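You operate a simulated robot arm through the tools that you are given. There is no shell and no other tool.

The job below is to be done with a simulated robot arm. You get a single attempt, and the scene is never put back.

TASK
Rivet the cream backing bar to the mirror bracket, both rivets.
Fine: one stroke each, purple press lever two thirds up or more at the end.

It is judged by the outcome, as a careful person would: the job done as asked, and still so three seconds after it is handed in. It fails if anything else is knocked over, pushed out of place, dropped, spilled or broken.

THE ROBOT
A 7-joint arm with a two-finger parallel gripper, fixed in place. Base frame: the origin is at the foot of the arm, x ahead of it, y to its left, z up; the work surface is at about z = 0.88. Units: m, rad, N and s.
Its first joint turns from -2.897 to 2.897 rad. Payload 4.4 kg.
The TCP is the grasp point between the finger pads, 0.023 m short of the fingertips. In the tool frame z runs along the fingers and y along their closing line. The gripper opens to 0.094 m. The fingers are 0.038 m wide and 0.01 m thick; the gripper's body (0.054 by 0.096 m) begins 0.039 m behind the TCP.
Orientation is that of the tool frame in the base frame, as [roll, pitch, yaw] about the fixed x, y, z axes, in that order (R = Rz(yaw) Ry(pitch) Rx(roll)). With the fingers straight down and closing along the base's y, the tool's x points along the base's -x, its y along +y and its z along -z.

THE INTERFACE
- The arm moves only by the tool arm_command. Its argument "deltas" is a list of rows, each a list of 7 numbers: the turn, a rotation vector about the tool's x, y, z in units of 180 degrees (1.0 is 180 degrees), then the shift along the tool's x, y, z in units of 250 mm (1.0 is 250 mm), then the finger opening in cm, from 0 to 9.4. In form: [[wx, wy, wz, tx, ty, tz, hand], ...]. A call has 1 to 20 rows; each row is the pose to reach, as a shift and turn from the pose commanded when the call began, along the tool's axes at that moment. A call with a number of a shift or a turn outside -1 to 1 is refused whole. Each row takes 0.2 s and may step no farther than 0.05 m and 0.15 rad from the row before; otherwise, or with a gripper value out of range, the whole call is refused. Where a pose cannot be reached the arm comes as near as it can. A force on the tool above 60 N (or 10 N above the force at the start of the call, whichever is more), or a blocked arm, ends the call early, and 0.2 s more pass. Each finger travels about 0.108 m/s and halts on what it meets, pressing with about 33 N; the grip force reading is that of the motor and also rises with nothing between the fingers. The clock runs only during rows and for 0.2 s after the last one: add rows that repeat a pose to give the fingers time. The reply holds the time, the measured pose of the TCP, the force on the tool along the base axes, the opening and the grip force, in the units named above and with some noise, with the torque about the TCP (base axes, N m) and any sound that the robot's microphone picked up.
- Cameras (640 x 400 px; columns grow to the right, rows downward): "scene" is fixed at [0.4011, -0.4906, 1.4895]; the picture's right is [0.98, -0.20, 0.00], its down [-0.05, -0.24, -0.97] and it looks along [0.19, 0.95, -0.25] (base axes); focal length 307 px, centre (320, 200). "wrist" rides on the gripper at [0.086, 0.016, -0.075] in the tool frame; the picture's right is [-0.18, 0.98, 0.00], its down [-0.58, -0.11, -0.81] and it looks along [-0.79, -0.15, 0.59] (tool axes); focal length 243 px, centre (320, 200). There is no depth. A picture from a camera that has moved, and an enlarged one, comes with that camera's place and axes in the base frame and with its lens. The place of the scene camera against the robot may be out by one fixed shift of up to 0.018 m in any direction.
- get_image(camera): a new picture of that camera. No time passes.
- enlarge(camera, box): a new picture of the part [left, top, right, bottom] of that camera's present view, enlarged. No time passes.
- hand_in(): hands the job in; it is judged then, once.

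Nothing tells you positions but the pictures and the camera data. Unless the task says otherwise, let go and move clear before handing in.

The tools are called after ">>>" as name(argument=value, ...) on one line, values as JSON. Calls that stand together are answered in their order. arm_command: Moves the arm, as the interface text tells. Its arguments: {"type":"object","properties":{"deltas":{"type":"array","items":{"type":"array","items":{"type":"number"}}}},"required":["deltas"]} The other tools are called the same way: get_image (camera) takes a picture; enlarge (camera, box) takes an enlarged picture of a part of a camera's view; hand_in () hands the job in.

At the start:

```text
time: 0.0
tool_pos: [0.2726, 0.3774, 1.5479]
tcp_rot: [-3.142, -0.001, 3.142]
wrist_force: [0.4, 0.5, 0.0]
moment: [0.01, -0.02, 0.03]
grip_width: 0.0941
gripper_force: 0.1
```

scene: 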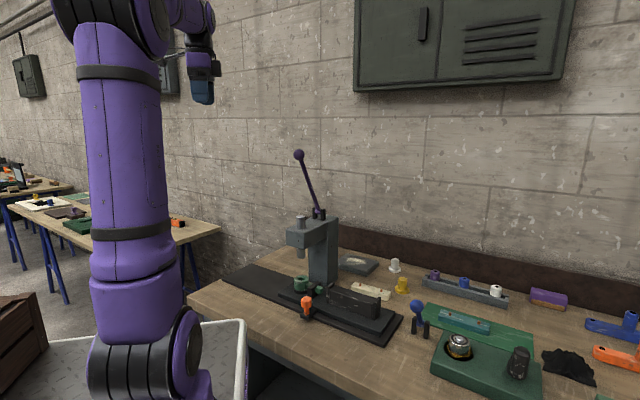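
wrist: 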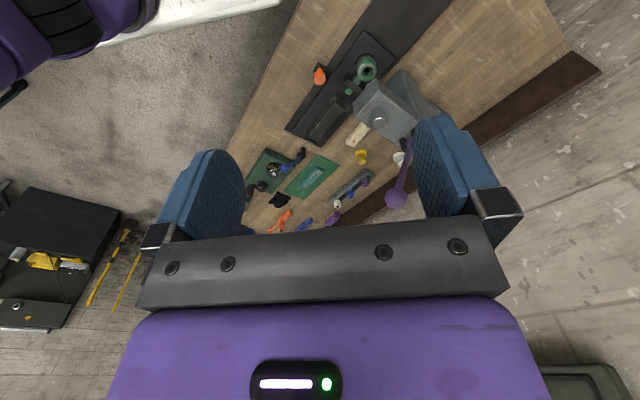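

I see a workbench with an arbor press (purple lever with ball), a fixture on its base, a cream bar and various other items. I'll take enlarged views before moving anything.

>>> enlarge(camera="scene", box=[260, 220, 420, 350])

>>> enlarge(camera="scene", box=[260, 140, 380, 270])

>>> enlarge(camera="scene", box=[400, 240, 640, 400])

>>> enlarge(camera="wrist", box=[230, 20, 450, 240])

```text
3.08 times, centred on (340, 285) of scene
camera zoom: at [0.4011, -0.4906, 1.4895], right [0.98, -0.2, 0.0], down [-0.05, -0.24, -0.97], along [0.19, 0.95, -0.25], focal length 945 px, centre (258, -62)
```

zoom: 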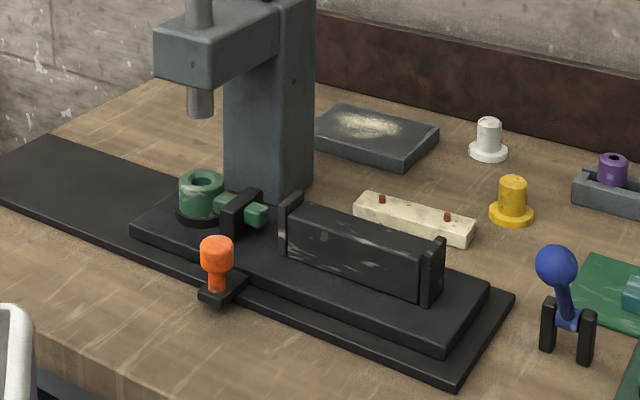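

```text
3.08 times, centred on (320, 205) of scene
camera zoom: at [0.4011, -0.4906, 1.4895], right [0.98, -0.2, 0.0], down [-0.05, -0.24, -0.97], along [0.19, 0.95, -0.25], focal length 945 px, centre (320, 185)
```

zoom: 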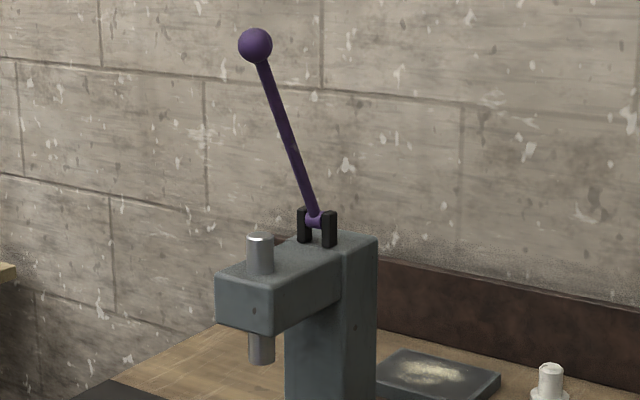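

```text
2.50 times, centred on (520, 320) of scene
camera zoom: at [0.4011, -0.4906, 1.4895], right [0.98, -0.2, 0.0], down [-0.05, -0.24, -0.97], along [0.19, 0.95, -0.25], focal length 768 px, centre (-180, -100)
```

zoom: 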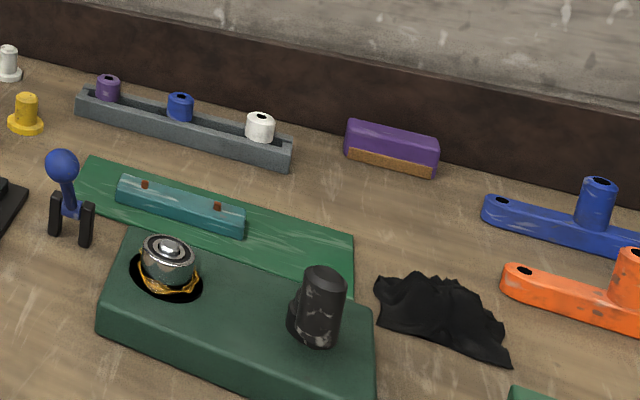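

```text
1.82 times, centred on (340, 130) of wrist
camera zoom: at [0.1865, 0.3939, 1.6244], right [0.18, 0.98, 0.0], down [0.58, -0.11, 0.81], along [0.79, -0.15, -0.59], focal length 441 px, centre (284, 327)
```

zoom: 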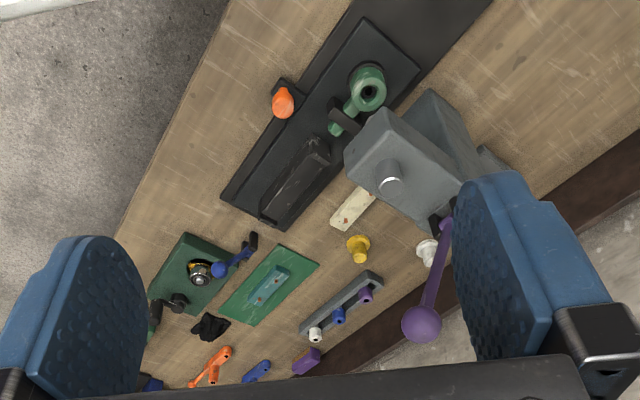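

The press has its ram above a fixture with a green hub, the lever ball is near (0.525, 0.456, 1.387), and the cream bar is near (0.78, 0.45). I'll swing the wrist camera in from the front, clear of the lever, for a closer look.

>>> arm_command(deltas=[[0, 0, -0.039, -0.083, -0.051, 0.1, 9.4], [0, 0, -0.078, -0.166, -0.102, 0.2, 9.4], [0, 0, -0.117, -0.249, -0.153, 0.3, 9.4], [0, 0, -0.156, -0.332, -0.204, 0.4, 9.4], [0, 0, -0.195, -0.415, -0.255, 0.5, 9.4], [0, 0, -0.234, -0.498, -0.306, 0.6, 9.4], [0, 0, -0.273, -0.581, -0.357, 0.7, 9.4], [0, 0, -0.312, -0.664, -0.408, 0.8, 9.4], [0, 0, -0.351, -0.747, -0.459, 0.9, 9.4], [0, 0, -0.389, -0.83, -0.51, 1.0, 9.4]])

>>> get_image(camera="wrist")

>>> get_image(camera="scene")

```text
time: 2.2
tool_pos: [0.4807, 0.2496, 1.2992]
tcp_rot: [3.14, -0.001, -1.919]
wrist_force: [0.0, 0.1, 0.5]
moment: [0.02, -0.02, -0.02]
grip_width: 0.094
gripper_force: 0.0
```

```text
taken
camera wrist: at [0.4357, 0.1741, 1.3746], right [-0.86, 0.51, 0.0], down [0.3, 0.51, 0.81], along [0.41, 0.7, -0.59], focal length 243 px, centre (320, 200)
```

wrist: 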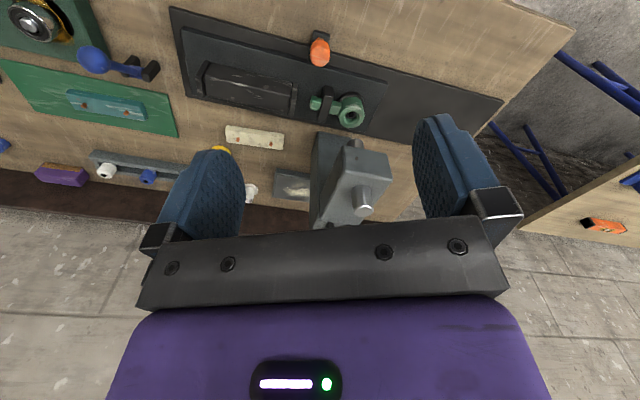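

```text
taken
```

scene: 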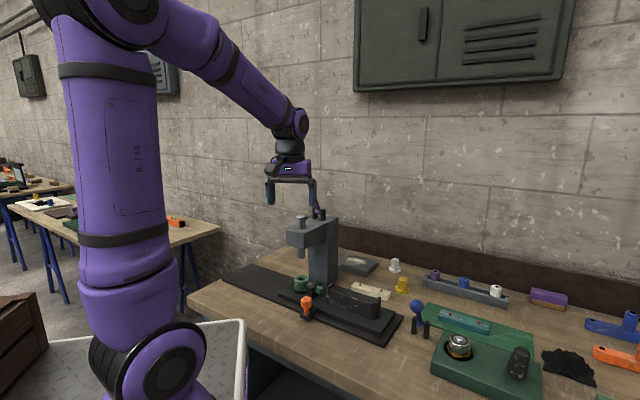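

>>> enlarge(camera="wrist", box=[170, 0, 420, 160])

>>> enlarge(camera="wrist", box=[0, 0, 220, 190])

>>> enlarge(camera="wrist", box=[280, 80, 420, 220])

```text
2.50 times, centred on (295, 80) of wrist
camera zoom: at [0.4357, 0.1741, 1.3746], right [-0.86, 0.51, 0.0], down [0.3, 0.51, 0.81], along [0.41, 0.7, -0.59], focal length 606 px, centre (382, 500)
```

zoom: 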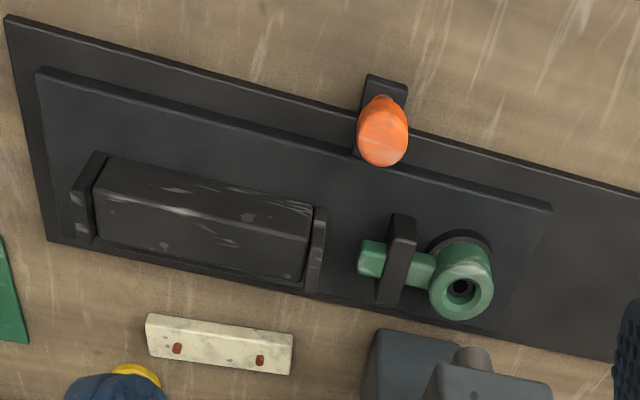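

```text
2.11 times, centred on (110, 95) of wrist
camera zoom: at [0.4357, 0.1741, 1.3746], right [-0.86, 0.51, 0.0], down [0.3, 0.51, 0.81], along [0.41, 0.7, -0.59], focal length 511 px, centre (762, 421)
```

zoom: 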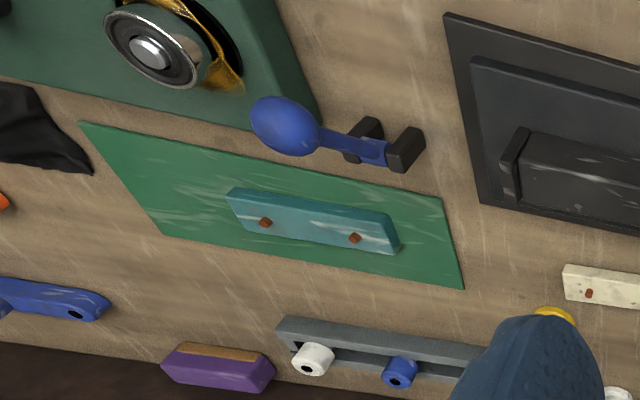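

```text
2.86 times, centred on (350, 150) of wrist
camera zoom: at [0.4357, 0.1741, 1.3746], right [-0.86, 0.51, 0.0], down [0.3, 0.51, 0.81], along [0.41, 0.7, -0.59], focal length 693 px, centre (234, 343)
```

zoom: 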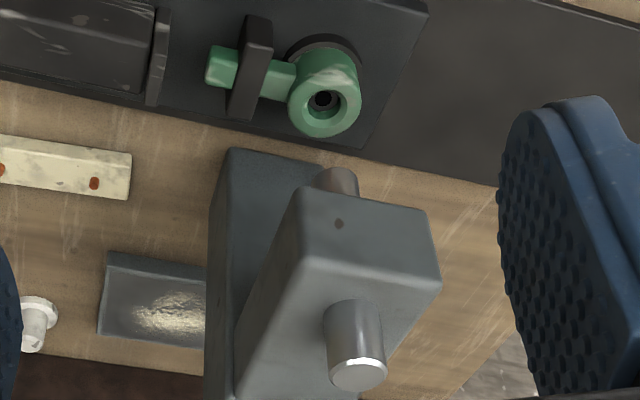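

The sled holds a black block between end lugs and a green hub part; I need to see what the bracket is. I'm lowering the camera straight down, clear of the press, to see the fixture up close.

>>> arm_command(deltas=[[0, 0, 0, 0, 0, 0.16, 9.4], [0, 0, 0, 0, 0, 0.32, 9.4], [0, 0, 0, 0, 0, 0.48, 9.4], [0, 0, 0, 0, 0, 0.64, 9.4], [0, 0, 0, 0, 0, 0.8, 9.4]])

>>> get_image(camera="wrist")

>>> enlarge(camera="wrist", box=[100, 0, 340, 150])

>>> enlarge(camera="wrist", box=[280, 0, 480, 125])

```text
time: 3.4
tool_pos: [0.4811, 0.2503, 1.0985]
tcp_rot: [-3.14, 0.002, -1.921]
wrist_force: [-0.9, -0.4, 0.3]
moment: [0.0, -0.03, 0.0]
grip_width: 0.0941
gripper_force: 0.0
```

```text
taken
camera wrist: at [0.4351, 0.1747, 1.1739], right [-0.86, 0.51, 0.0], down [0.3, 0.51, 0.81], along [0.41, 0.69, -0.59], focal length 243 px, centre (320, 200)
```

wrist: 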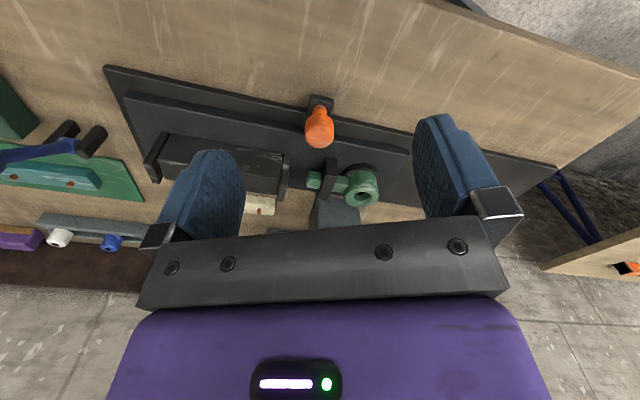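

```text
2.67 times, centred on (220, 75) of wrist
camera zoom: at [0.4351, 0.1747, 1.1739], right [-0.86, 0.51, 0.0], down [0.3, 0.51, 0.81], along [0.41, 0.69, -0.59], focal length 647 px, centre (587, 533)
```

zoom: 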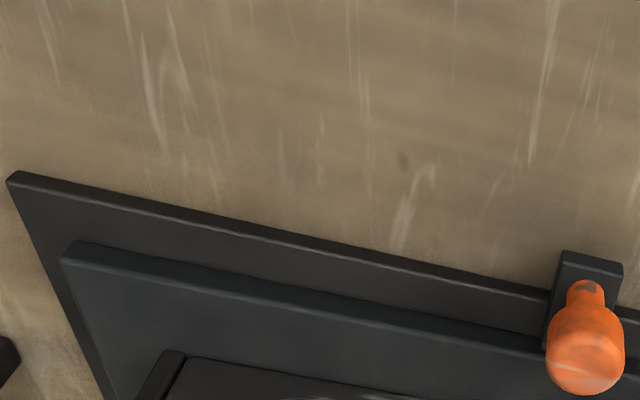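

```text
3.20 times, centred on (380, 62) of wrist
camera zoom: at [0.4351, 0.1747, 1.1739], right [-0.86, 0.51, 0.0], down [0.3, 0.51, 0.81], along [0.41, 0.69, -0.59], focal length 776 px, centre (128, 640)
```

zoom: 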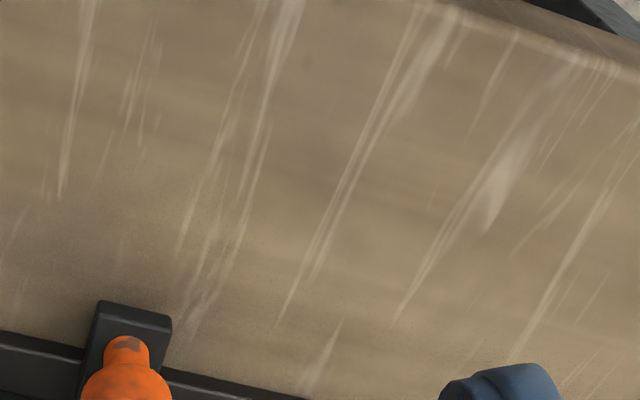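

The camera's view of the sled sits lower in the frame than I aimed for, so I'll enlarge the right regions.

>>> enlarge(camera="wrist", box=[130, 100, 290, 220])

>>> enlarge(camera="wrist", box=[260, 80, 420, 240])

>>> enlarge(camera="wrist", box=[0, 90, 160, 260])

```text
3.33 times, centred on (210, 160) of wrist
camera zoom: at [0.4351, 0.1747, 1.1739], right [-0.86, 0.51, 0.0], down [0.3, 0.51, 0.81], along [0.41, 0.69, -0.59], focal length 809 px, centre (687, 333)
```

zoom: 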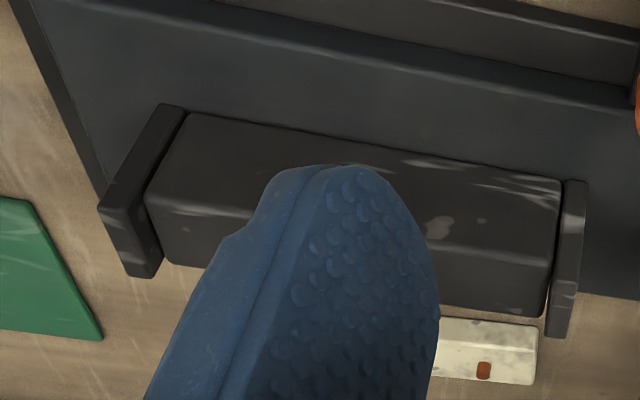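

```text
2.50 times, centred on (340, 160) of wrist
camera zoom: at [0.4351, 0.1747, 1.1739], right [-0.86, 0.51, 0.0], down [0.3, 0.51, 0.81], along [0.41, 0.69, -0.59], focal length 606 px, centre (270, 300)
```

zoom: 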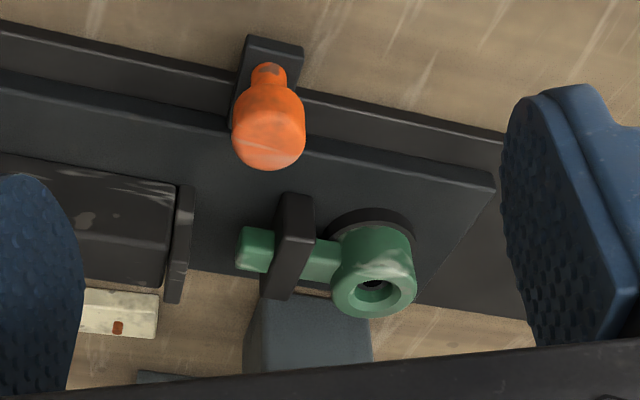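

```text
2.35 times, centred on (80, 175) of wrist
camera zoom: at [0.4351, 0.1747, 1.1739], right [-0.86, 0.51, 0.0], down [0.3, 0.51, 0.81], along [0.41, 0.69, -0.59], focal length 571 px, centre (885, 259)
```

zoom: 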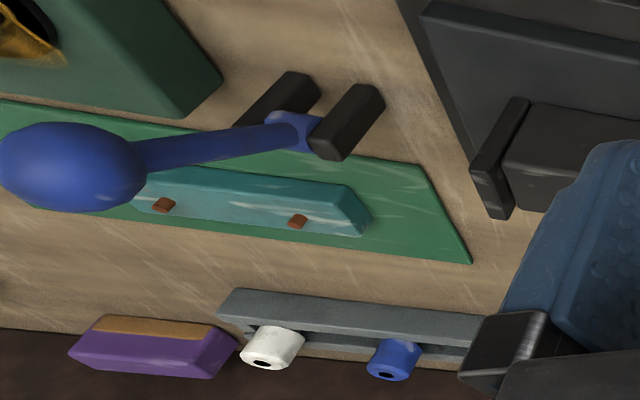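

The sled carries a black block between end lugs and a green hub part held by a clip, with an orange stop on the rail. I'll move above the black block to look for holes and identify the bracket.

>>> arm_command(deltas=[[0, 0, 0, -0.07, -0.11, -0.0616, 9.4], [0, 0, 0, -0.1416, -0.2208, -0.1232, 9.4], [0, 0, 0, -0.2124, -0.3312, -0.1848, 9.4], [0, 0, 0, -0.2832, -0.4416, -0.2464, 9.4], [0, 0, 0, -0.354, -0.552, -0.308, 9.4]])

>>> get_image(camera="wrist")

>>> enlarge(camera="wrist", box=[200, 0, 420, 140])

>>> enlarge(camera="wrist", box=[0, 0, 240, 200])

```text
time: 4.6
tool_pos: [0.6404, 0.2864, 1.1759]
tcp_rot: [3.141, 0.0, -1.921]
wrist_force: [0.5, 1.1, -0.5]
moment: [-0.01, -0.02, 0.01]
grip_width: 0.0939
gripper_force: 0.0
```

```text
taken
camera wrist: at [0.596, 0.2107, 1.2519], right [-0.86, 0.51, 0.0], down [0.3, 0.51, 0.81], along [0.41, 0.69, -0.59], focal length 243 px, centre (320, 200)
```

wrist: 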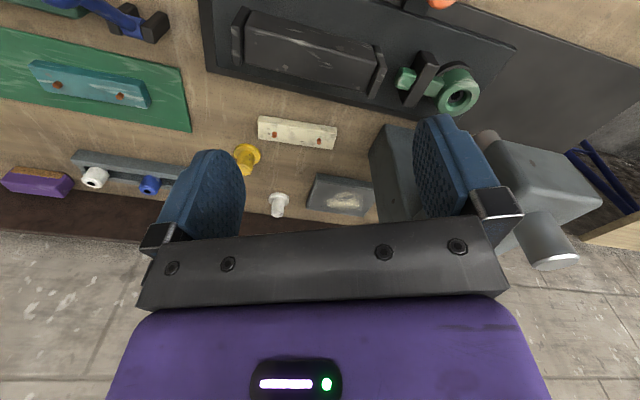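

```text
2.86 times, centred on (310, 70) of wrist
camera zoom: at [0.596, 0.2107, 1.2519], right [-0.86, 0.51, 0.0], down [0.3, 0.51, 0.81], along [0.41, 0.69, -0.59], focal length 693 px, centre (349, 571)
```

zoom: 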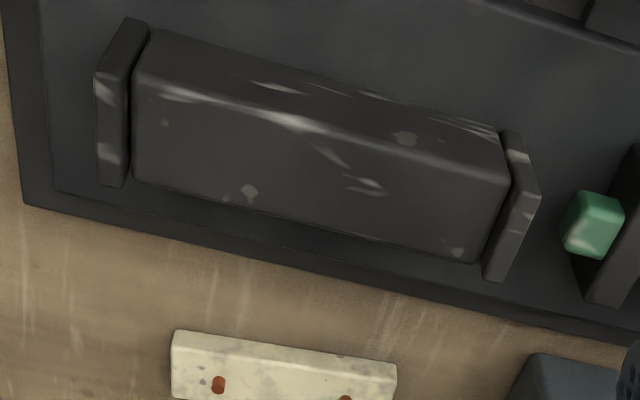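

```text
2.00 times, centred on (120, 100) of wrist
camera zoom: at [0.596, 0.2107, 1.2519], right [-0.86, 0.51, 0.0], down [0.3, 0.51, 0.81], along [0.41, 0.69, -0.59], focal length 485 px, centre (720, 400)
```

zoom: 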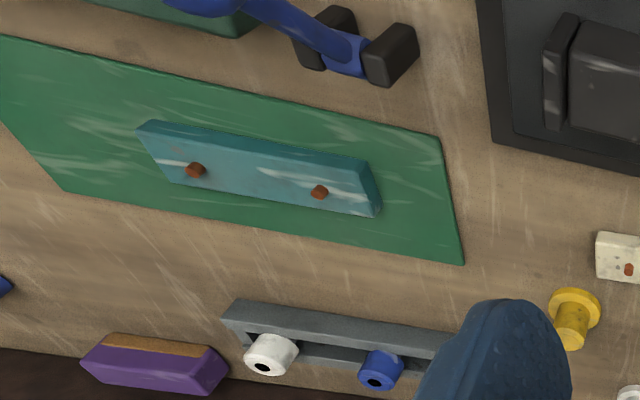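

The black block between the lugs (about 0.154 m long, near (0.68, 0.33)) is the part that matches the 0.134 m cream bar; the blue and orange arms lie out of reach. Next I'll look closely at the orange knob on the rail and the ram.

>>> arm_command(deltas=[[0, 0, 0.028, 0.028, 0.109, 0.077, 9.4], [0, 0, 0.056, 0.056, 0.218, 0.154, 9.4], [0, 0, 0.084, 0.084, 0.327, 0.231, 9.4], [0, 0, 0.112, 0.112, 0.436, 0.308, 9.4], [0, 0, 0.139, 0.14, 0.545, 0.384, 9.4]])

>>> get_image(camera="wrist")

>>> enlarge(camera="wrist", box=[240, 20, 420, 200])

>>> get_image(camera="scene")

```text
time: 5.8
tool_pos: [0.4985, 0.2985, 1.0795]
tcp_rot: [-3.141, 0.0, -2.359]
wrist_force: [0.2, 0.3, 0.2]
moment: [0.02, 0.03, -0.03]
grip_width: 0.094
gripper_force: 0.1
```

```text
taken
camera wrist: at [0.4269, 0.2497, 1.1549], right [-0.56, 0.83, 0.0], down [0.49, 0.33, 0.81], along [0.67, 0.45, -0.59], focal length 243 px, centre (320, 200)
```

wrist: 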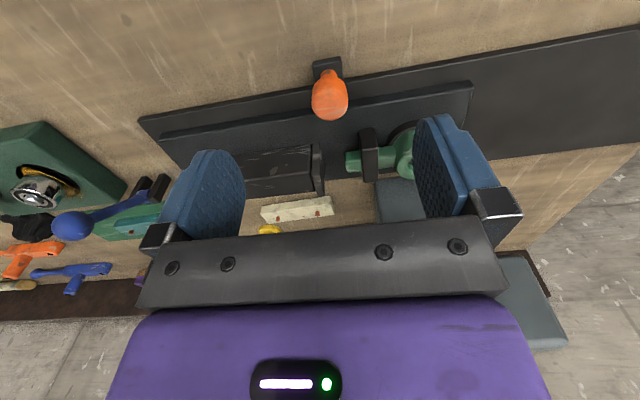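

```text
2.22 times, centred on (330, 110) of wrist
camera zoom: at [0.4269, 0.2497, 1.1549], right [-0.56, 0.83, 0.0], down [0.49, 0.33, 0.81], along [0.67, 0.45, -0.59], focal length 539 px, centre (298, 400)
```

zoom: 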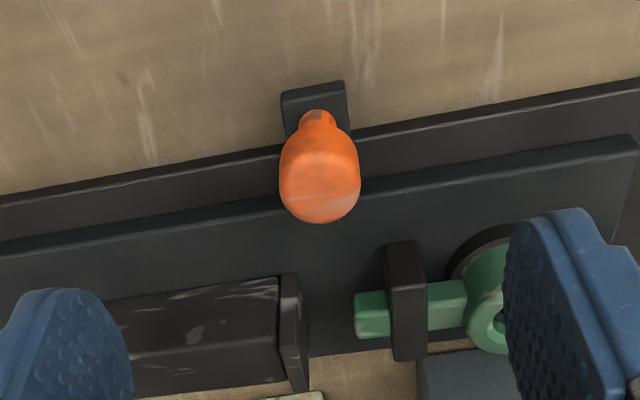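

```text
taken
```

scene: 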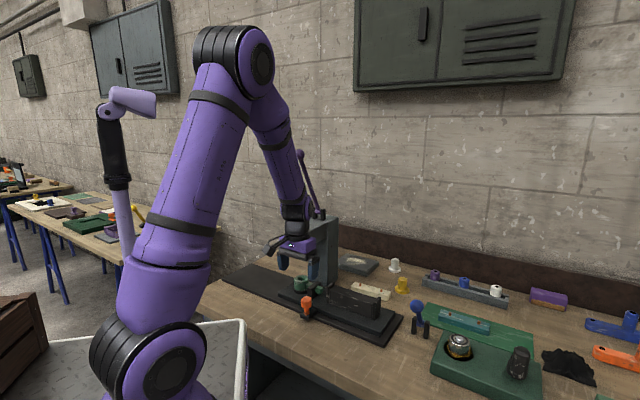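

The orange knob stands on a tab fixed to the sled's front edge, so I take it to be the sled handle; the ram tip is at about (0.525, 0.456, 1.03), right above the green hub. I'll check the arm's wrist size against the press head.

>>> enlarge(camera="scene", box=[230, 130, 400, 340])

>>> enlarge(camera="wrist", box=[260, 40, 360, 140])

>>> enlarge(camera="wrist", box=[400, 0, 640, 200])

```text
1.90 times, centred on (315, 235) of scene
camera zoom: at [0.4011, -0.4906, 1.4895], right [0.98, -0.2, 0.0], down [-0.05, -0.24, -0.97], along [0.19, 0.95, -0.25], focal length 585 px, centre (330, 133)
```

zoom: 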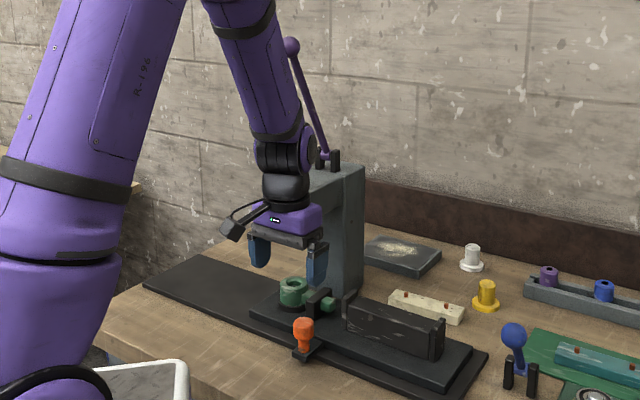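

```text
4.00 times, centred on (310, 90) of wrist
camera zoom: at [0.4269, 0.2497, 1.1549], right [-0.56, 0.83, 0.0], down [0.49, 0.33, 0.81], along [0.67, 0.45, -0.59], focal length 970 px, centre (360, 640)
```

zoom: 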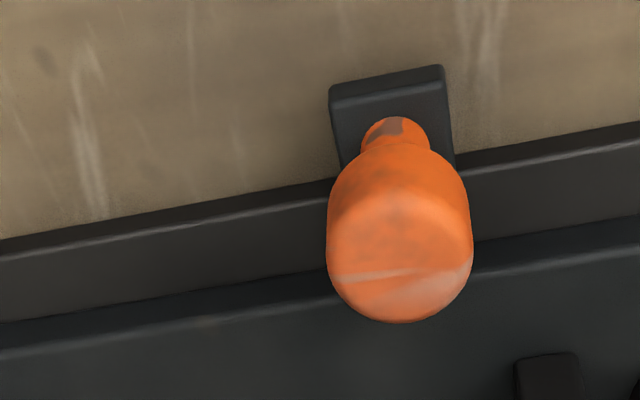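

```text
2.00 times, centred on (520, 100) of wrist
camera zoom: at [0.4269, 0.2497, 1.1549], right [-0.56, 0.83, 0.0], down [0.49, 0.33, 0.81], along [0.67, 0.45, -0.59], focal length 485 px, centre (-80, 400)
```

zoom: 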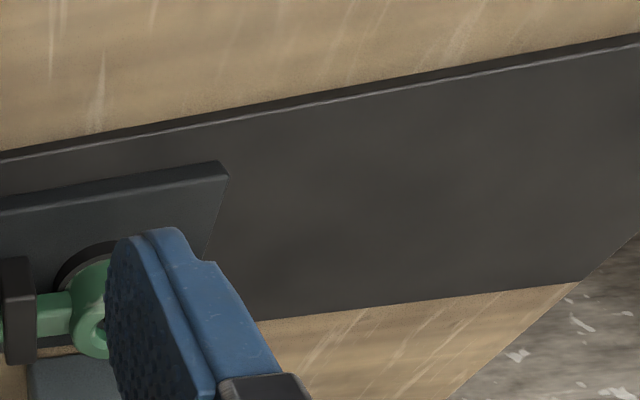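

The rail leaves plenty of travel to the left and the wrist flange is slim enough to work in front of the press head. Now I'll move over to the cream bar and turn the gripper across it to measure it.

>>> arm_command(deltas=[[0, 0, -0.0435, -0.093, -0.054, -0.03, 9.4], [0, 0, -0.087, -0.186, -0.108, -0.06, 9.4], [0, 0, -0.1305, -0.279, -0.162, -0.08, 9.4], [0, 0, -0.174, -0.371, -0.216, -0.08, 9.4], [0, 0, -0.2175, -0.464, -0.27, -0.08, 9.4], [0, 0, -0.261, -0.557, -0.324, -0.08, 9.4]])

```text
time: 7.2
tool_pos: [0.6564, 0.3403, 1.1008]
tcp_rot: [3.141, -0.001, -1.533]
wrist_force: [0.0, -0.2, 0.0]
moment: [-0.03, -0.03, 0.01]
grip_width: 0.0939
gripper_force: 0.0
```

I'm halfway there and the path is clear. I'll complete the turn so the fingers close across the bar, then look.

>>> arm_command(deltas=[[0, 0, -0.0435, -0.0225, -0.103, 0, 9.4], [0, 0, -0.087, -0.045, -0.207, 0, 9.4], [0, 0, -0.1305, -0.0675, -0.31, 0, 9.4], [0, 0, -0.174, -0.09, -0.413, 0, 9.4], [0, 0, -0.2175, -0.1125, -0.517, 0, 9.4], [0, 0, -0.261, -0.135, -0.62, 0, 9.4]])

>>> get_image(camera="wrist")

>>> enlarge(camera="wrist", box=[220, 20, 440, 200])

>>> get_image(camera="scene")

```text
time: 8.6
tool_pos: [0.8107, 0.3794, 1.0986]
tcp_rot: [-3.141, 0.001, -0.714]
wrist_force: [-0.2, 0.6, 0.2]
moment: [-0.01, -0.01, 0.02]
grip_width: 0.0939
gripper_force: 0.1
```

```text
taken
camera wrist: at [0.8647, 0.3109, 1.1751], right [-0.78, -0.62, 0.0], down [-0.37, 0.46, 0.81], along [-0.5, 0.63, -0.59], focal length 243 px, centre (320, 200)
```

wrist: 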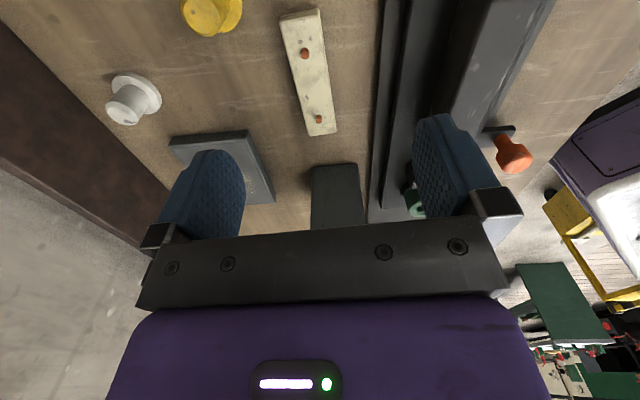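

```text
2.22 times, centred on (330, 110) of wrist
camera zoom: at [0.8647, 0.3109, 1.1751], right [-0.78, -0.62, 0.0], down [-0.37, 0.46, 0.81], along [-0.5, 0.63, -0.59], focal length 539 px, centre (298, 400)
```

zoom: 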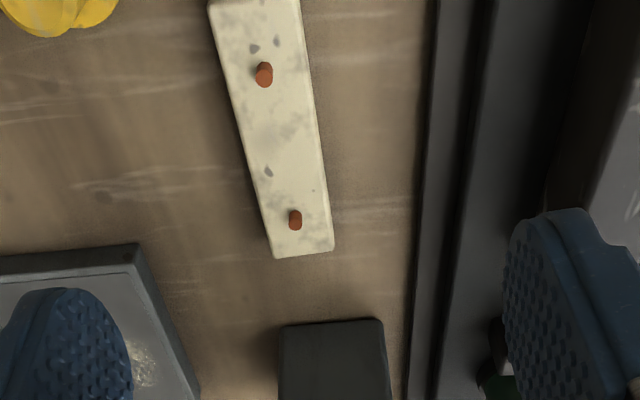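

```text
taken
```

scene: 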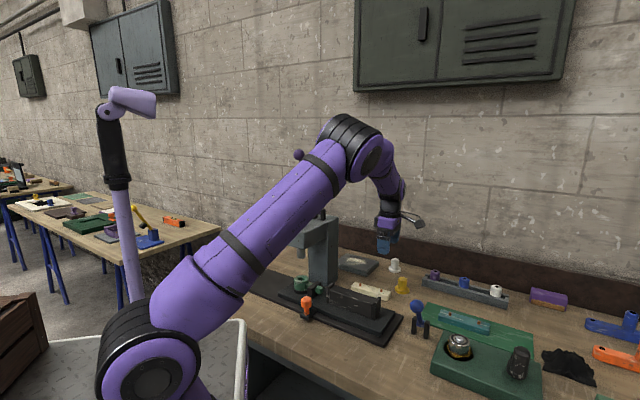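

The arm hovers right of the cream bar, which lies parallel to the rail with rivets at about (0.81, 0.405) and (0.752, 0.455). I'll enlarge for exact edges.

>>> enlarge(camera="wrist", box=[250, 0, 350, 62])

>>> enlarge(camera="wrist", box=[270, 80, 370, 142])

>>> enlarge(camera="scene", box=[340, 275, 410, 318])

>>> enlarge(camera="scene", box=[270, 265, 410, 352])

```text
6.40 times, centred on (300, 31) of wrist
camera zoom: at [0.8647, 0.3109, 1.1751], right [-0.78, -0.62, 0.0], down [-0.37, 0.46, 0.81], along [-0.5, 0.63, -0.59], focal length 1553 px, centre (448, 1282)
```

zoom: 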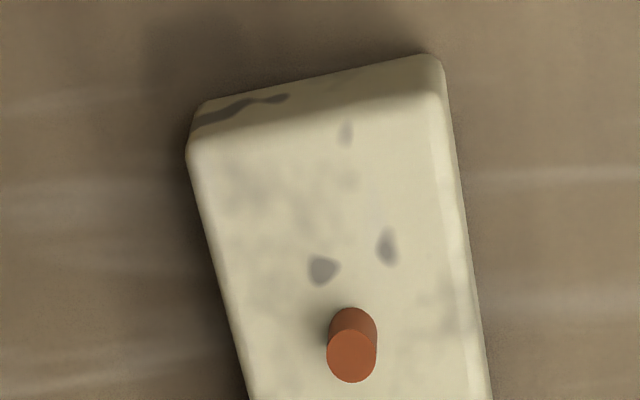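

```text
6.40 times, centred on (320, 111) of wrist
camera zoom: at [0.8647, 0.3109, 1.1751], right [-0.78, -0.62, 0.0], down [-0.37, 0.46, 0.81], along [-0.5, 0.63, -0.59], focal length 1553 px, centre (320, 770)
```

zoom: 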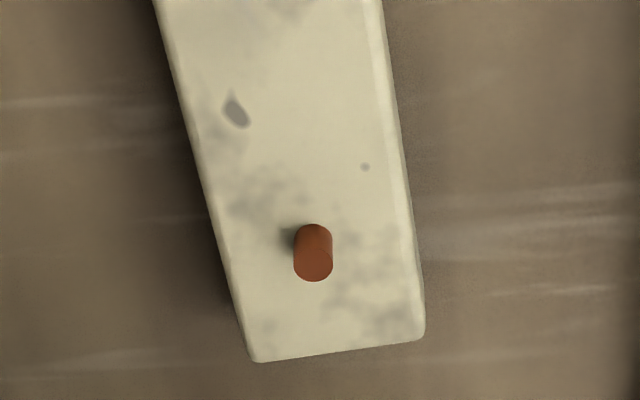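

```text
9.14 times, centred on (375, 296) of scene
camera zoom: at [0.4011, -0.4906, 1.4895], right [0.98, -0.2, 0.0], down [-0.05, -0.24, -0.97], along [0.19, 0.95, -0.25], focal length 2808 px, centre (-183, -682)
```

zoom: 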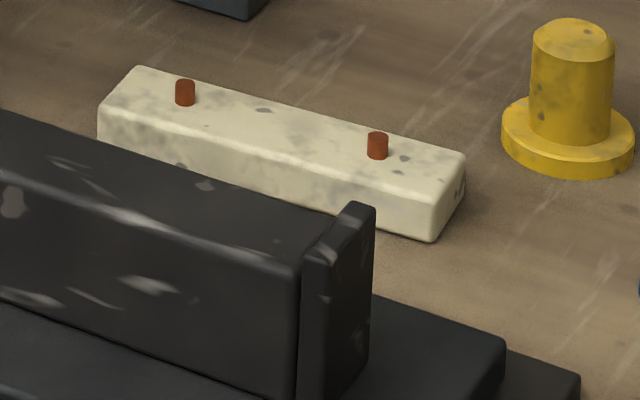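

```text
4.57 times, centred on (340, 308) of scene
camera zoom: at [0.4011, -0.4906, 1.4895], right [0.98, -0.2, 0.0], down [-0.05, -0.24, -0.97], along [0.19, 0.95, -0.25], focal length 1404 px, centre (229, -296)
```

zoom: 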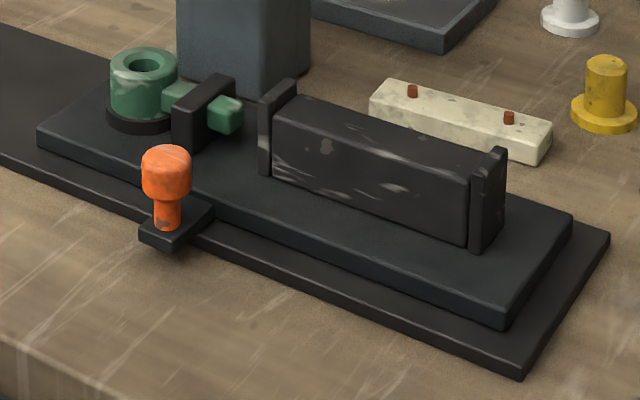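

The bar measures about 0.139 × 0.037 × 0.018 m, centred at (0.776, 0.436) at −41°, with rivets 0.081 m apart. I'll get another view of the block and sled from here to fix its height.

>>> enlarge(camera="wrist", box=[360, 0, 560, 125])

>>> enlarge(camera="wrist", box=[360, 110, 560, 235])

```text
3.20 times, centred on (460, 62) of wrist
camera zoom: at [0.8647, 0.3109, 1.1751], right [-0.78, -0.62, 0.0], down [-0.37, 0.46, 0.81], along [-0.5, 0.63, -0.59], focal length 776 px, centre (-128, 640)
```

zoom: 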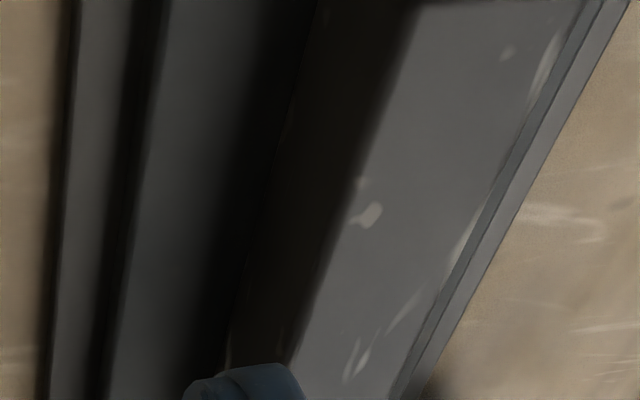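

```text
3.20 times, centred on (460, 172) of wrist
camera zoom: at [0.8647, 0.3109, 1.1751], right [-0.78, -0.62, 0.0], down [-0.37, 0.46, 0.81], along [-0.5, 0.63, -0.59], focal length 776 px, centre (-128, 288)
```

zoom: 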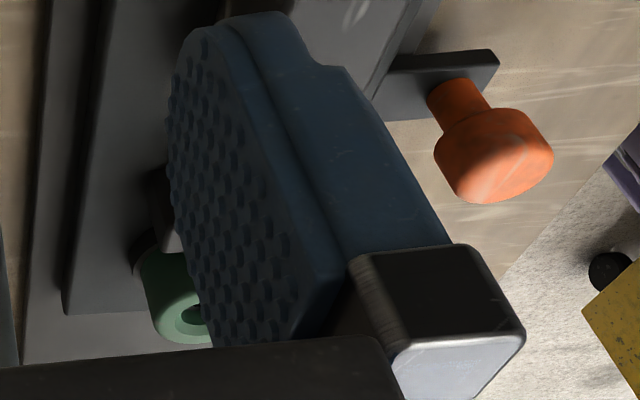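

The rail runs at −45° and the black block (about 0.145 × 0.036 m, top near z = 0.963) sits centred on it, about 0.20 m right of the ram; the cream bar's footprint matches it. I'll hover over the bar with the fingers narrowed and check before descending.

>>> arm_command(deltas=[[0, 0, 0, -0.084, -0.026, 0.1, 8.0], [0, 0, 0, -0.168, -0.052, 0.2, 7.0], [0, 0, 0, -0.253, -0.079, 0.3, 6.0], [0, 0, 0, -0.253, -0.079, 0.45, 6.0], [0, 0, 0, -0.253, -0.079, 0.55, 6.0]])

>>> get_image(camera="wrist")

>>> enlarge(camera="scene", box=[320, 230, 430, 310])

```text
time: 9.8
tool_pos: [0.7751, 0.4354, 0.9636]
tcp_rot: [-3.139, 0.0, -0.717]
wrist_force: [0.2, -1.6, 0.1]
moment: [0.03, 0.01, -0.02]
grip_width: 0.0599
gripper_force: 0.1
```

```text
taken
camera wrist: at [0.8292, 0.3676, 1.0389], right [-0.78, -0.62, 0.0], down [-0.37, 0.46, 0.81], along [-0.5, 0.63, -0.59], focal length 243 px, centre (320, 200)
```

wrist: 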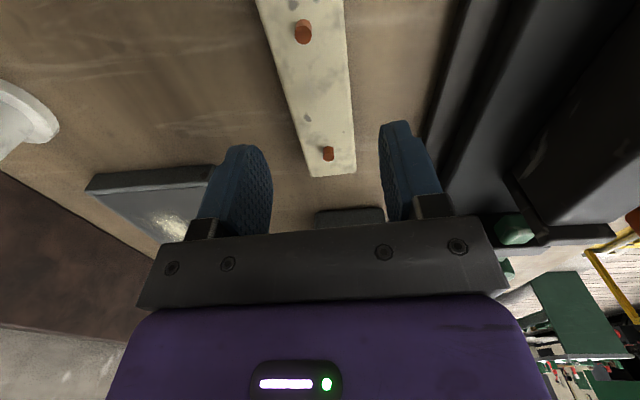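

```text
5.00 times, centred on (375, 270) of scene
camera zoom: at [0.4011, -0.4906, 1.4895], right [0.98, -0.2, 0.0], down [-0.05, -0.24, -0.97], along [0.19, 0.95, -0.25], focal length 1536 px, centre (45, -150)
```

zoom: 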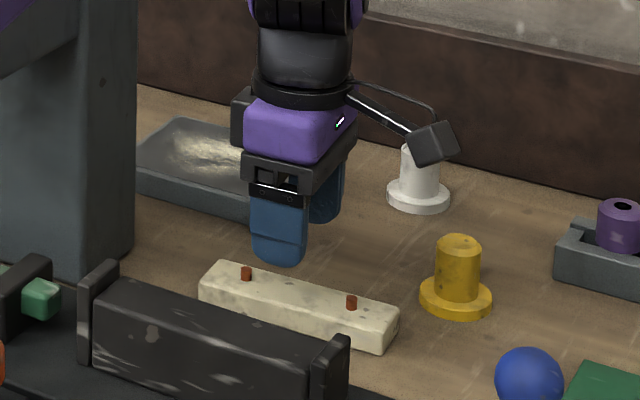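

The fingers straddle the bar's middle, and the measurements agree within a millimetre. I'll descend to just above the bench and close.

>>> arm_command(deltas=[[0, 0, 0, -0.003, 0, 0.08, 6.0], [0, 0, 0, -0.003, 0, 0.16, 6.0], [0, 0, 0, -0.003, 0, 0.2, 6.0], [0, 0, 0, -0.003, 0, 0.224, 6.0], [0, 0, 0, -0.003, 0, 0.224, 6.0]])

>>> enlarge(camera="scene", box=[320, 250, 430, 319])

```text
time: 11.0
tool_pos: [0.7742, 0.4358, 0.9069]
tcp_rot: [-3.14, -0.001, -0.717]
wrist_force: [-0.3, -0.3, 0.0]
moment: [0.04, 0.01, -0.02]
grip_width: 0.0599
gripper_force: 0.1
```

```text
5.80 times, centred on (375, 284) of scene
camera zoom: at [0.4011, -0.4906, 1.4895], right [0.98, -0.2, 0.0], down [-0.05, -0.24, -0.97], along [0.19, 0.95, -0.25], focal length 1780 px, centre (1, -290)
```

zoom: 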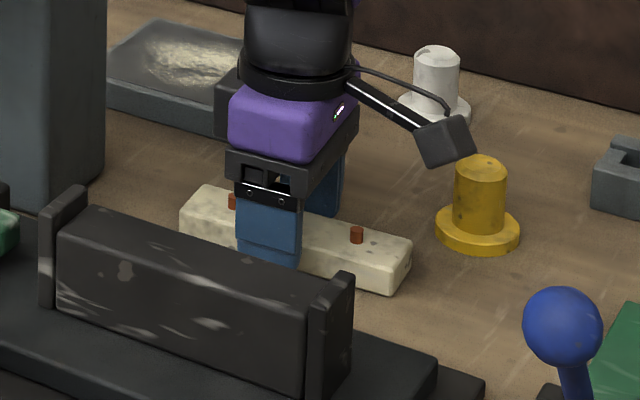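

Fingers are down beside the bar with no contact force. Closing on it now.

>>> arm_command(deltas=[[0, 0, 0, 0, 0, 0, 4.5], [0, 0, 0, 0, 0, 0, 3.0], [0, 0, 0, 0, 0, 0, 2.5], [0, 0, 0, 0, 0, 0, 2.5]])

>>> get_image(camera="wrist")

```text
time: 12.0
tool_pos: [0.7741, 0.4356, 0.9083]
tcp_rot: [3.14, -0.001, -0.718]
wrist_force: [0.1, 1.8, 0.1]
moment: [0.08, 0.16, -0.07]
grip_width: 0.0396
gripper_force: 32.9
```

```text
taken
camera wrist: at [0.8292, 0.3675, 0.9828], right [-0.78, -0.62, 0.0], down [-0.37, 0.46, 0.81], along [-0.5, 0.63, -0.59], focal length 243 px, centre (320, 200)
```

wrist: 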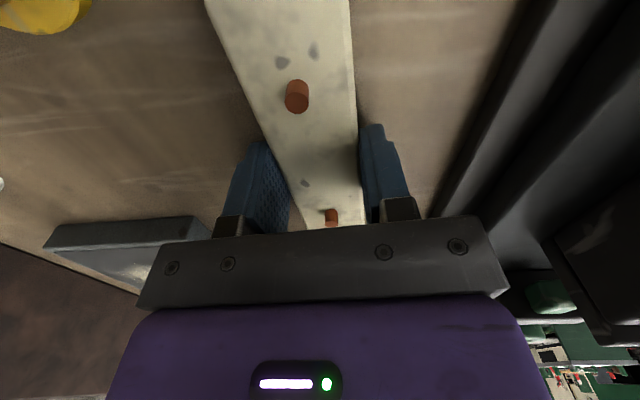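

The bar is gripped (0.0396 m wide, 33 N). Before lifting I'll read the block's corners accurately from the scene camera, whose bias I can now calibrate against the bar.

>>> enlarge(camera="scene", box=[322, 280, 386, 320])

>>> enlarge(camera="scene", box=[280, 240, 344, 280])

>>> enlarge(camera="scene", box=[280, 276, 344, 316])

```text
10.00 times, centred on (354, 300) of scene
camera zoom: at [0.4011, -0.4906, 1.4895], right [0.98, -0.2, 0.0], down [-0.05, -0.24, -0.97], along [0.19, 0.95, -0.25], focal length 3071 px, centre (-20, -800)
```

zoom: 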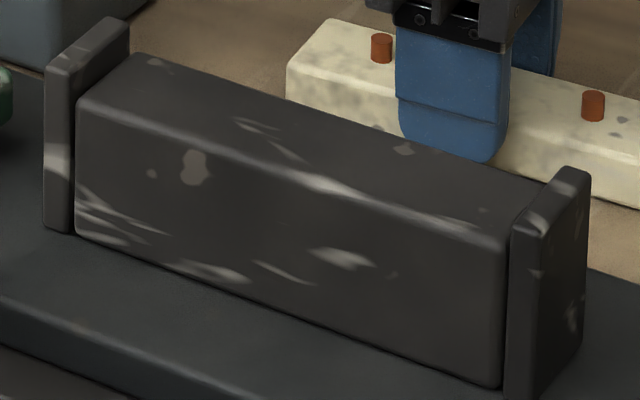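

```text
10.00 times, centred on (312, 260) of scene
camera zoom: at [0.4011, -0.4906, 1.4895], right [0.98, -0.2, 0.0], down [-0.05, -0.24, -0.97], along [0.19, 0.95, -0.25], focal length 3071 px, centre (400, -400)
```

zoom: 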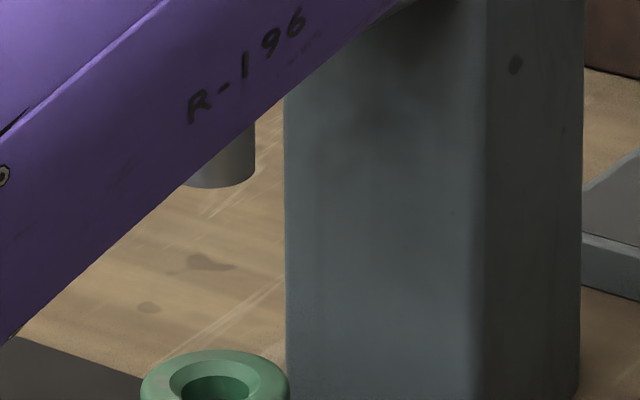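

```text
10.00 times, centred on (312, 296) of scene
camera zoom: at [0.4011, -0.4906, 1.4895], right [0.98, -0.2, 0.0], down [-0.05, -0.24, -0.97], along [0.19, 0.95, -0.25], focal length 3071 px, centre (400, -760)
```

zoom: 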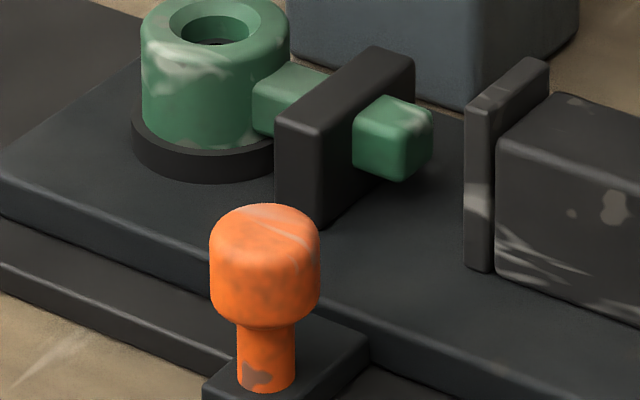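

The block is a separate rounded part between the lugs, centred near (0.672, 0.321) with its top around z = 0.958. I'll lift the bar, carry it over the block and square it to −45°.

>>> arm_command(deltas=[[0, 0, 0, 0, 0, -0.08, 2.5], [0, 0, 0, 0, 0, -0.24, 2.5], [0, 0, 0, 0, 0, -0.42, 2.5], [0, 0, 0, 0, 0, -0.6, 2.5], [0, 0, 0.005, -0.003, 0.12, -0.608, 2.5], [0, 0, 0.01, -0.006, 0.26, -0.608, 2.5], [0, 0, 0.015, -0.009, 0.4, -0.608, 2.5], [0, 0, 0.02, -0.011, 0.53, -0.608, 2.5], [0, 0, 0.0215, -0.012, 0.614, -0.608, 2.5], [0, 0, 0.0215, -0.012, 0.614, -0.608, 2.5]])

>>> get_image(camera="wrist")

>>> enlarge(camera="scene", box=[310, 245, 406, 305])

>>> get_image(camera="scene")

```text
time: 14.2
tool_pos: [0.6706, 0.3221, 1.0571]
tcp_rot: [3.142, -0.002, -0.784]
wrist_force: [-0.4, -0.7, -1.6]
moment: [0.01, 0.01, 0.0]
grip_width: 0.0392
gripper_force: 33.4
```

```text
taken
camera wrist: at [0.7206, 0.2498, 1.1327], right [-0.82, -0.57, 0.0], down [-0.33, 0.49, 0.81], along [-0.46, 0.66, -0.59], focal length 243 px, centre (320, 200)
```

wrist: 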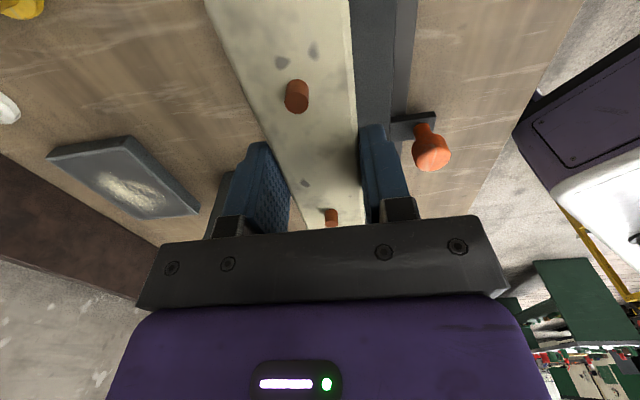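

```text
6.67 times, centred on (358, 275) of scene
camera zoom: at [0.4011, -0.4906, 1.4895], right [0.98, -0.2, 0.0], down [-0.05, -0.24, -0.97], along [0.19, 0.95, -0.25], focal length 2047 px, centre (67, -300)
```

zoom: 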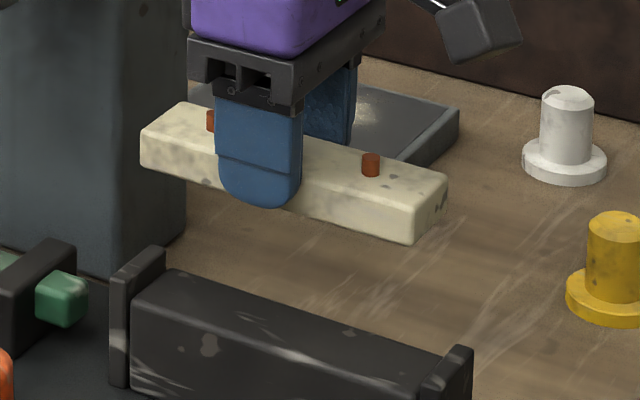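

```text
taken
```

scene: 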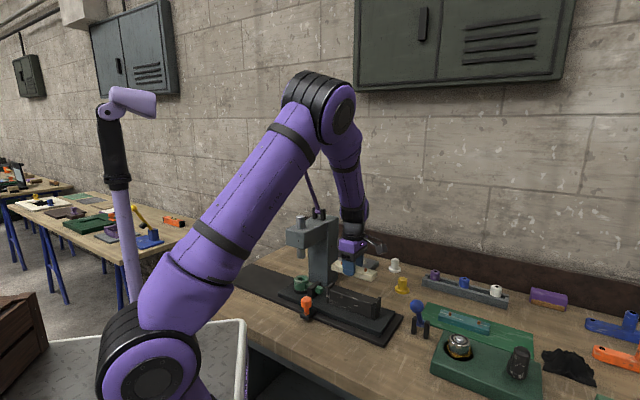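

The bar hangs directly above the block, square to it. I'll lower it to about 15 mm above and recheck the alignment at nearly equal height.

>>> arm_command(deltas=[[0, 0, 0, 0, 0, 0.07, 2.5], [0, 0, 0, 0, 0, 0.14, 2.5], [0, 0, 0, 0, 0, 0.2, 2.5], [0, 0, 0, 0, 0, 0.2, 2.5]])

>>> enlarge(camera="scene", box=[318, 262, 398, 312])

>>> get_image(camera="wrist")

```text
time: 15.2
tool_pos: [0.6714, 0.3223, 1.0073]
tcp_rot: [3.141, -0.001, -0.783]
wrist_force: [-0.8, 0.2, -1.9]
moment: [0.01, 0.02, -0.03]
grip_width: 0.0395
gripper_force: 32.9
```

```text
8.00 times, centred on (358, 287) of scene
camera zoom: at [0.4011, -0.4906, 1.4895], right [0.98, -0.2, 0.0], down [-0.05, -0.24, -0.97], along [0.19, 0.95, -0.25], focal length 2457 px, centre (16, -496)
```

zoom: 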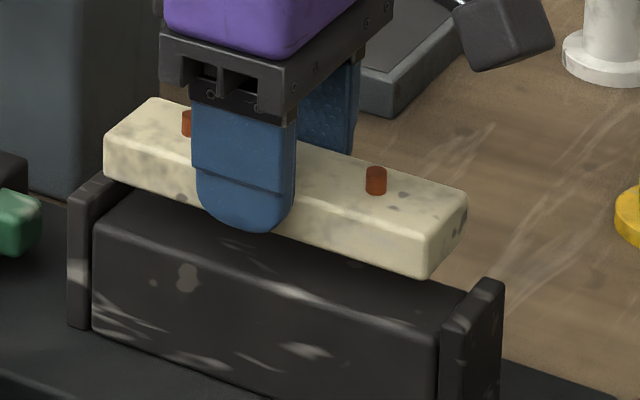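

```text
taken
camera wrist: at [0.7209, 0.2505, 1.083], right [-0.82, -0.57, 0.0], down [-0.34, 0.49, 0.81], along [-0.46, 0.66, -0.59], focal length 243 px, centre (320, 200)
```

wrist: 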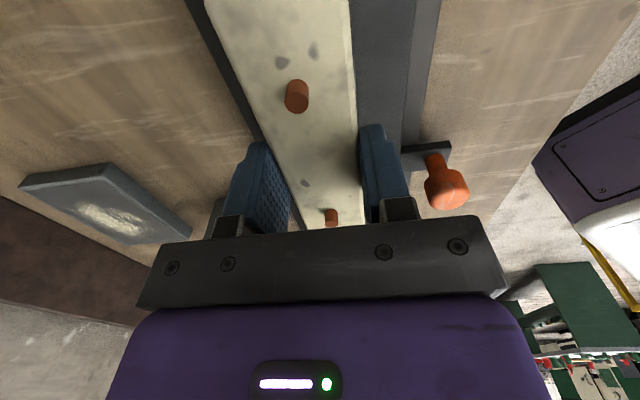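

At close height the bar is centred between the lugs with about 5 mm spare at each end. I'll lower it gently, watching the force for contact.

>>> arm_command(deltas=[[0, 0, 0, 0, 0, 0.028, 2.5], [0, 0, 0, 0, 0, 0.056, 2.5], [0, 0, 0, 0, 0, 0.056, 2.5]])

>>> enlarge(camera="scene", box=[318, 262, 398, 312])

```text
time: 16.0
tool_pos: [0.6724, 0.323, 0.994]
tcp_rot: [3.141, -0.001, -0.784]
wrist_force: [-0.5, -0.4, -2.0]
moment: [0.0, -0.01, -0.03]
grip_width: 0.0396
gripper_force: 32.8
```

```text
8.00 times, centred on (358, 287) of scene
camera zoom: at [0.4011, -0.4906, 1.4895], right [0.98, -0.2, 0.0], down [-0.05, -0.24, -0.97], along [0.19, 0.95, -0.25], focal length 2457 px, centre (16, -496)
```

zoom: 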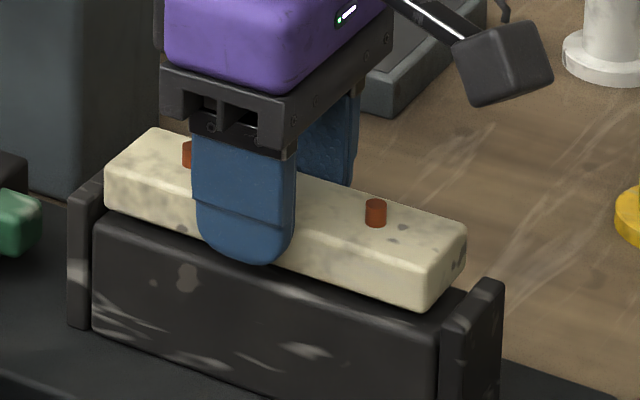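

Still clear above the block, with a few millimetres to go. Continuing down in small steps.

>>> arm_command(deltas=[[0, 0, 0, 0, 0, 0.012, 2.5], [0, 0, 0, 0, 0, 0.016, 2.5]])

>>> arm_command(deltas=[[0, 0, 0, 0, 0, 0.004, 2.5], [0, 0, 0, 0, 0, 0.008, 2.5]])

```text
time: 16.6
tool_pos: [0.6713, 0.3236, 0.9906]
tcp_rot: [-3.141, 0.001, -0.785]
wrist_force: [0.6, 0.2, -1.3]
moment: [0.01, 0.03, 0.01]
grip_width: 0.0391
gripper_force: 32.5
```

```text
time: 17.2
tool_pos: [0.6714, 0.3232, 0.9875]
tcp_rot: [-3.14, -0.001, -0.785]
wrist_force: [-0.2, 0.3, 0.6]
moment: [0.07, 0.17, 0.0]
grip_width: 0.0395
gripper_force: 33.0
```

Force is changing, which suggests the bar is starting to touch. One more millimetre and a look.

>>> arm_command(deltas=[[0, 0, 0, 0, 0, 0.004, 2.5], [0, 0, 0, 0, 0, 0.004, 2.5]])

>>> enlarge(camera="scene", box=[318, 262, 398, 312])

```text
time: 17.8
tool_pos: [0.6706, 0.3238, 0.9887]
tcp_rot: [-3.139, 0.0, -0.783]
wrist_force: [4.2, 0.7, 14.4]
moment: [0.1, 0.31, 0.0]
grip_width: 0.0393
gripper_force: 33.3
```

```text
8.00 times, centred on (358, 287) of scene
camera zoom: at [0.4011, -0.4906, 1.4895], right [0.98, -0.2, 0.0], down [-0.05, -0.24, -0.97], along [0.19, 0.95, -0.25], focal length 2457 px, centre (16, -496)
```

zoom: 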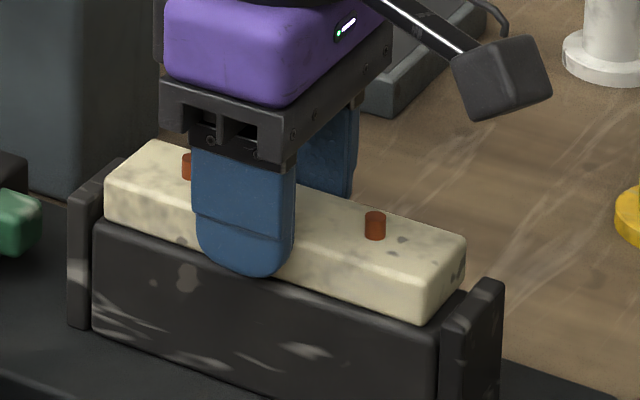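

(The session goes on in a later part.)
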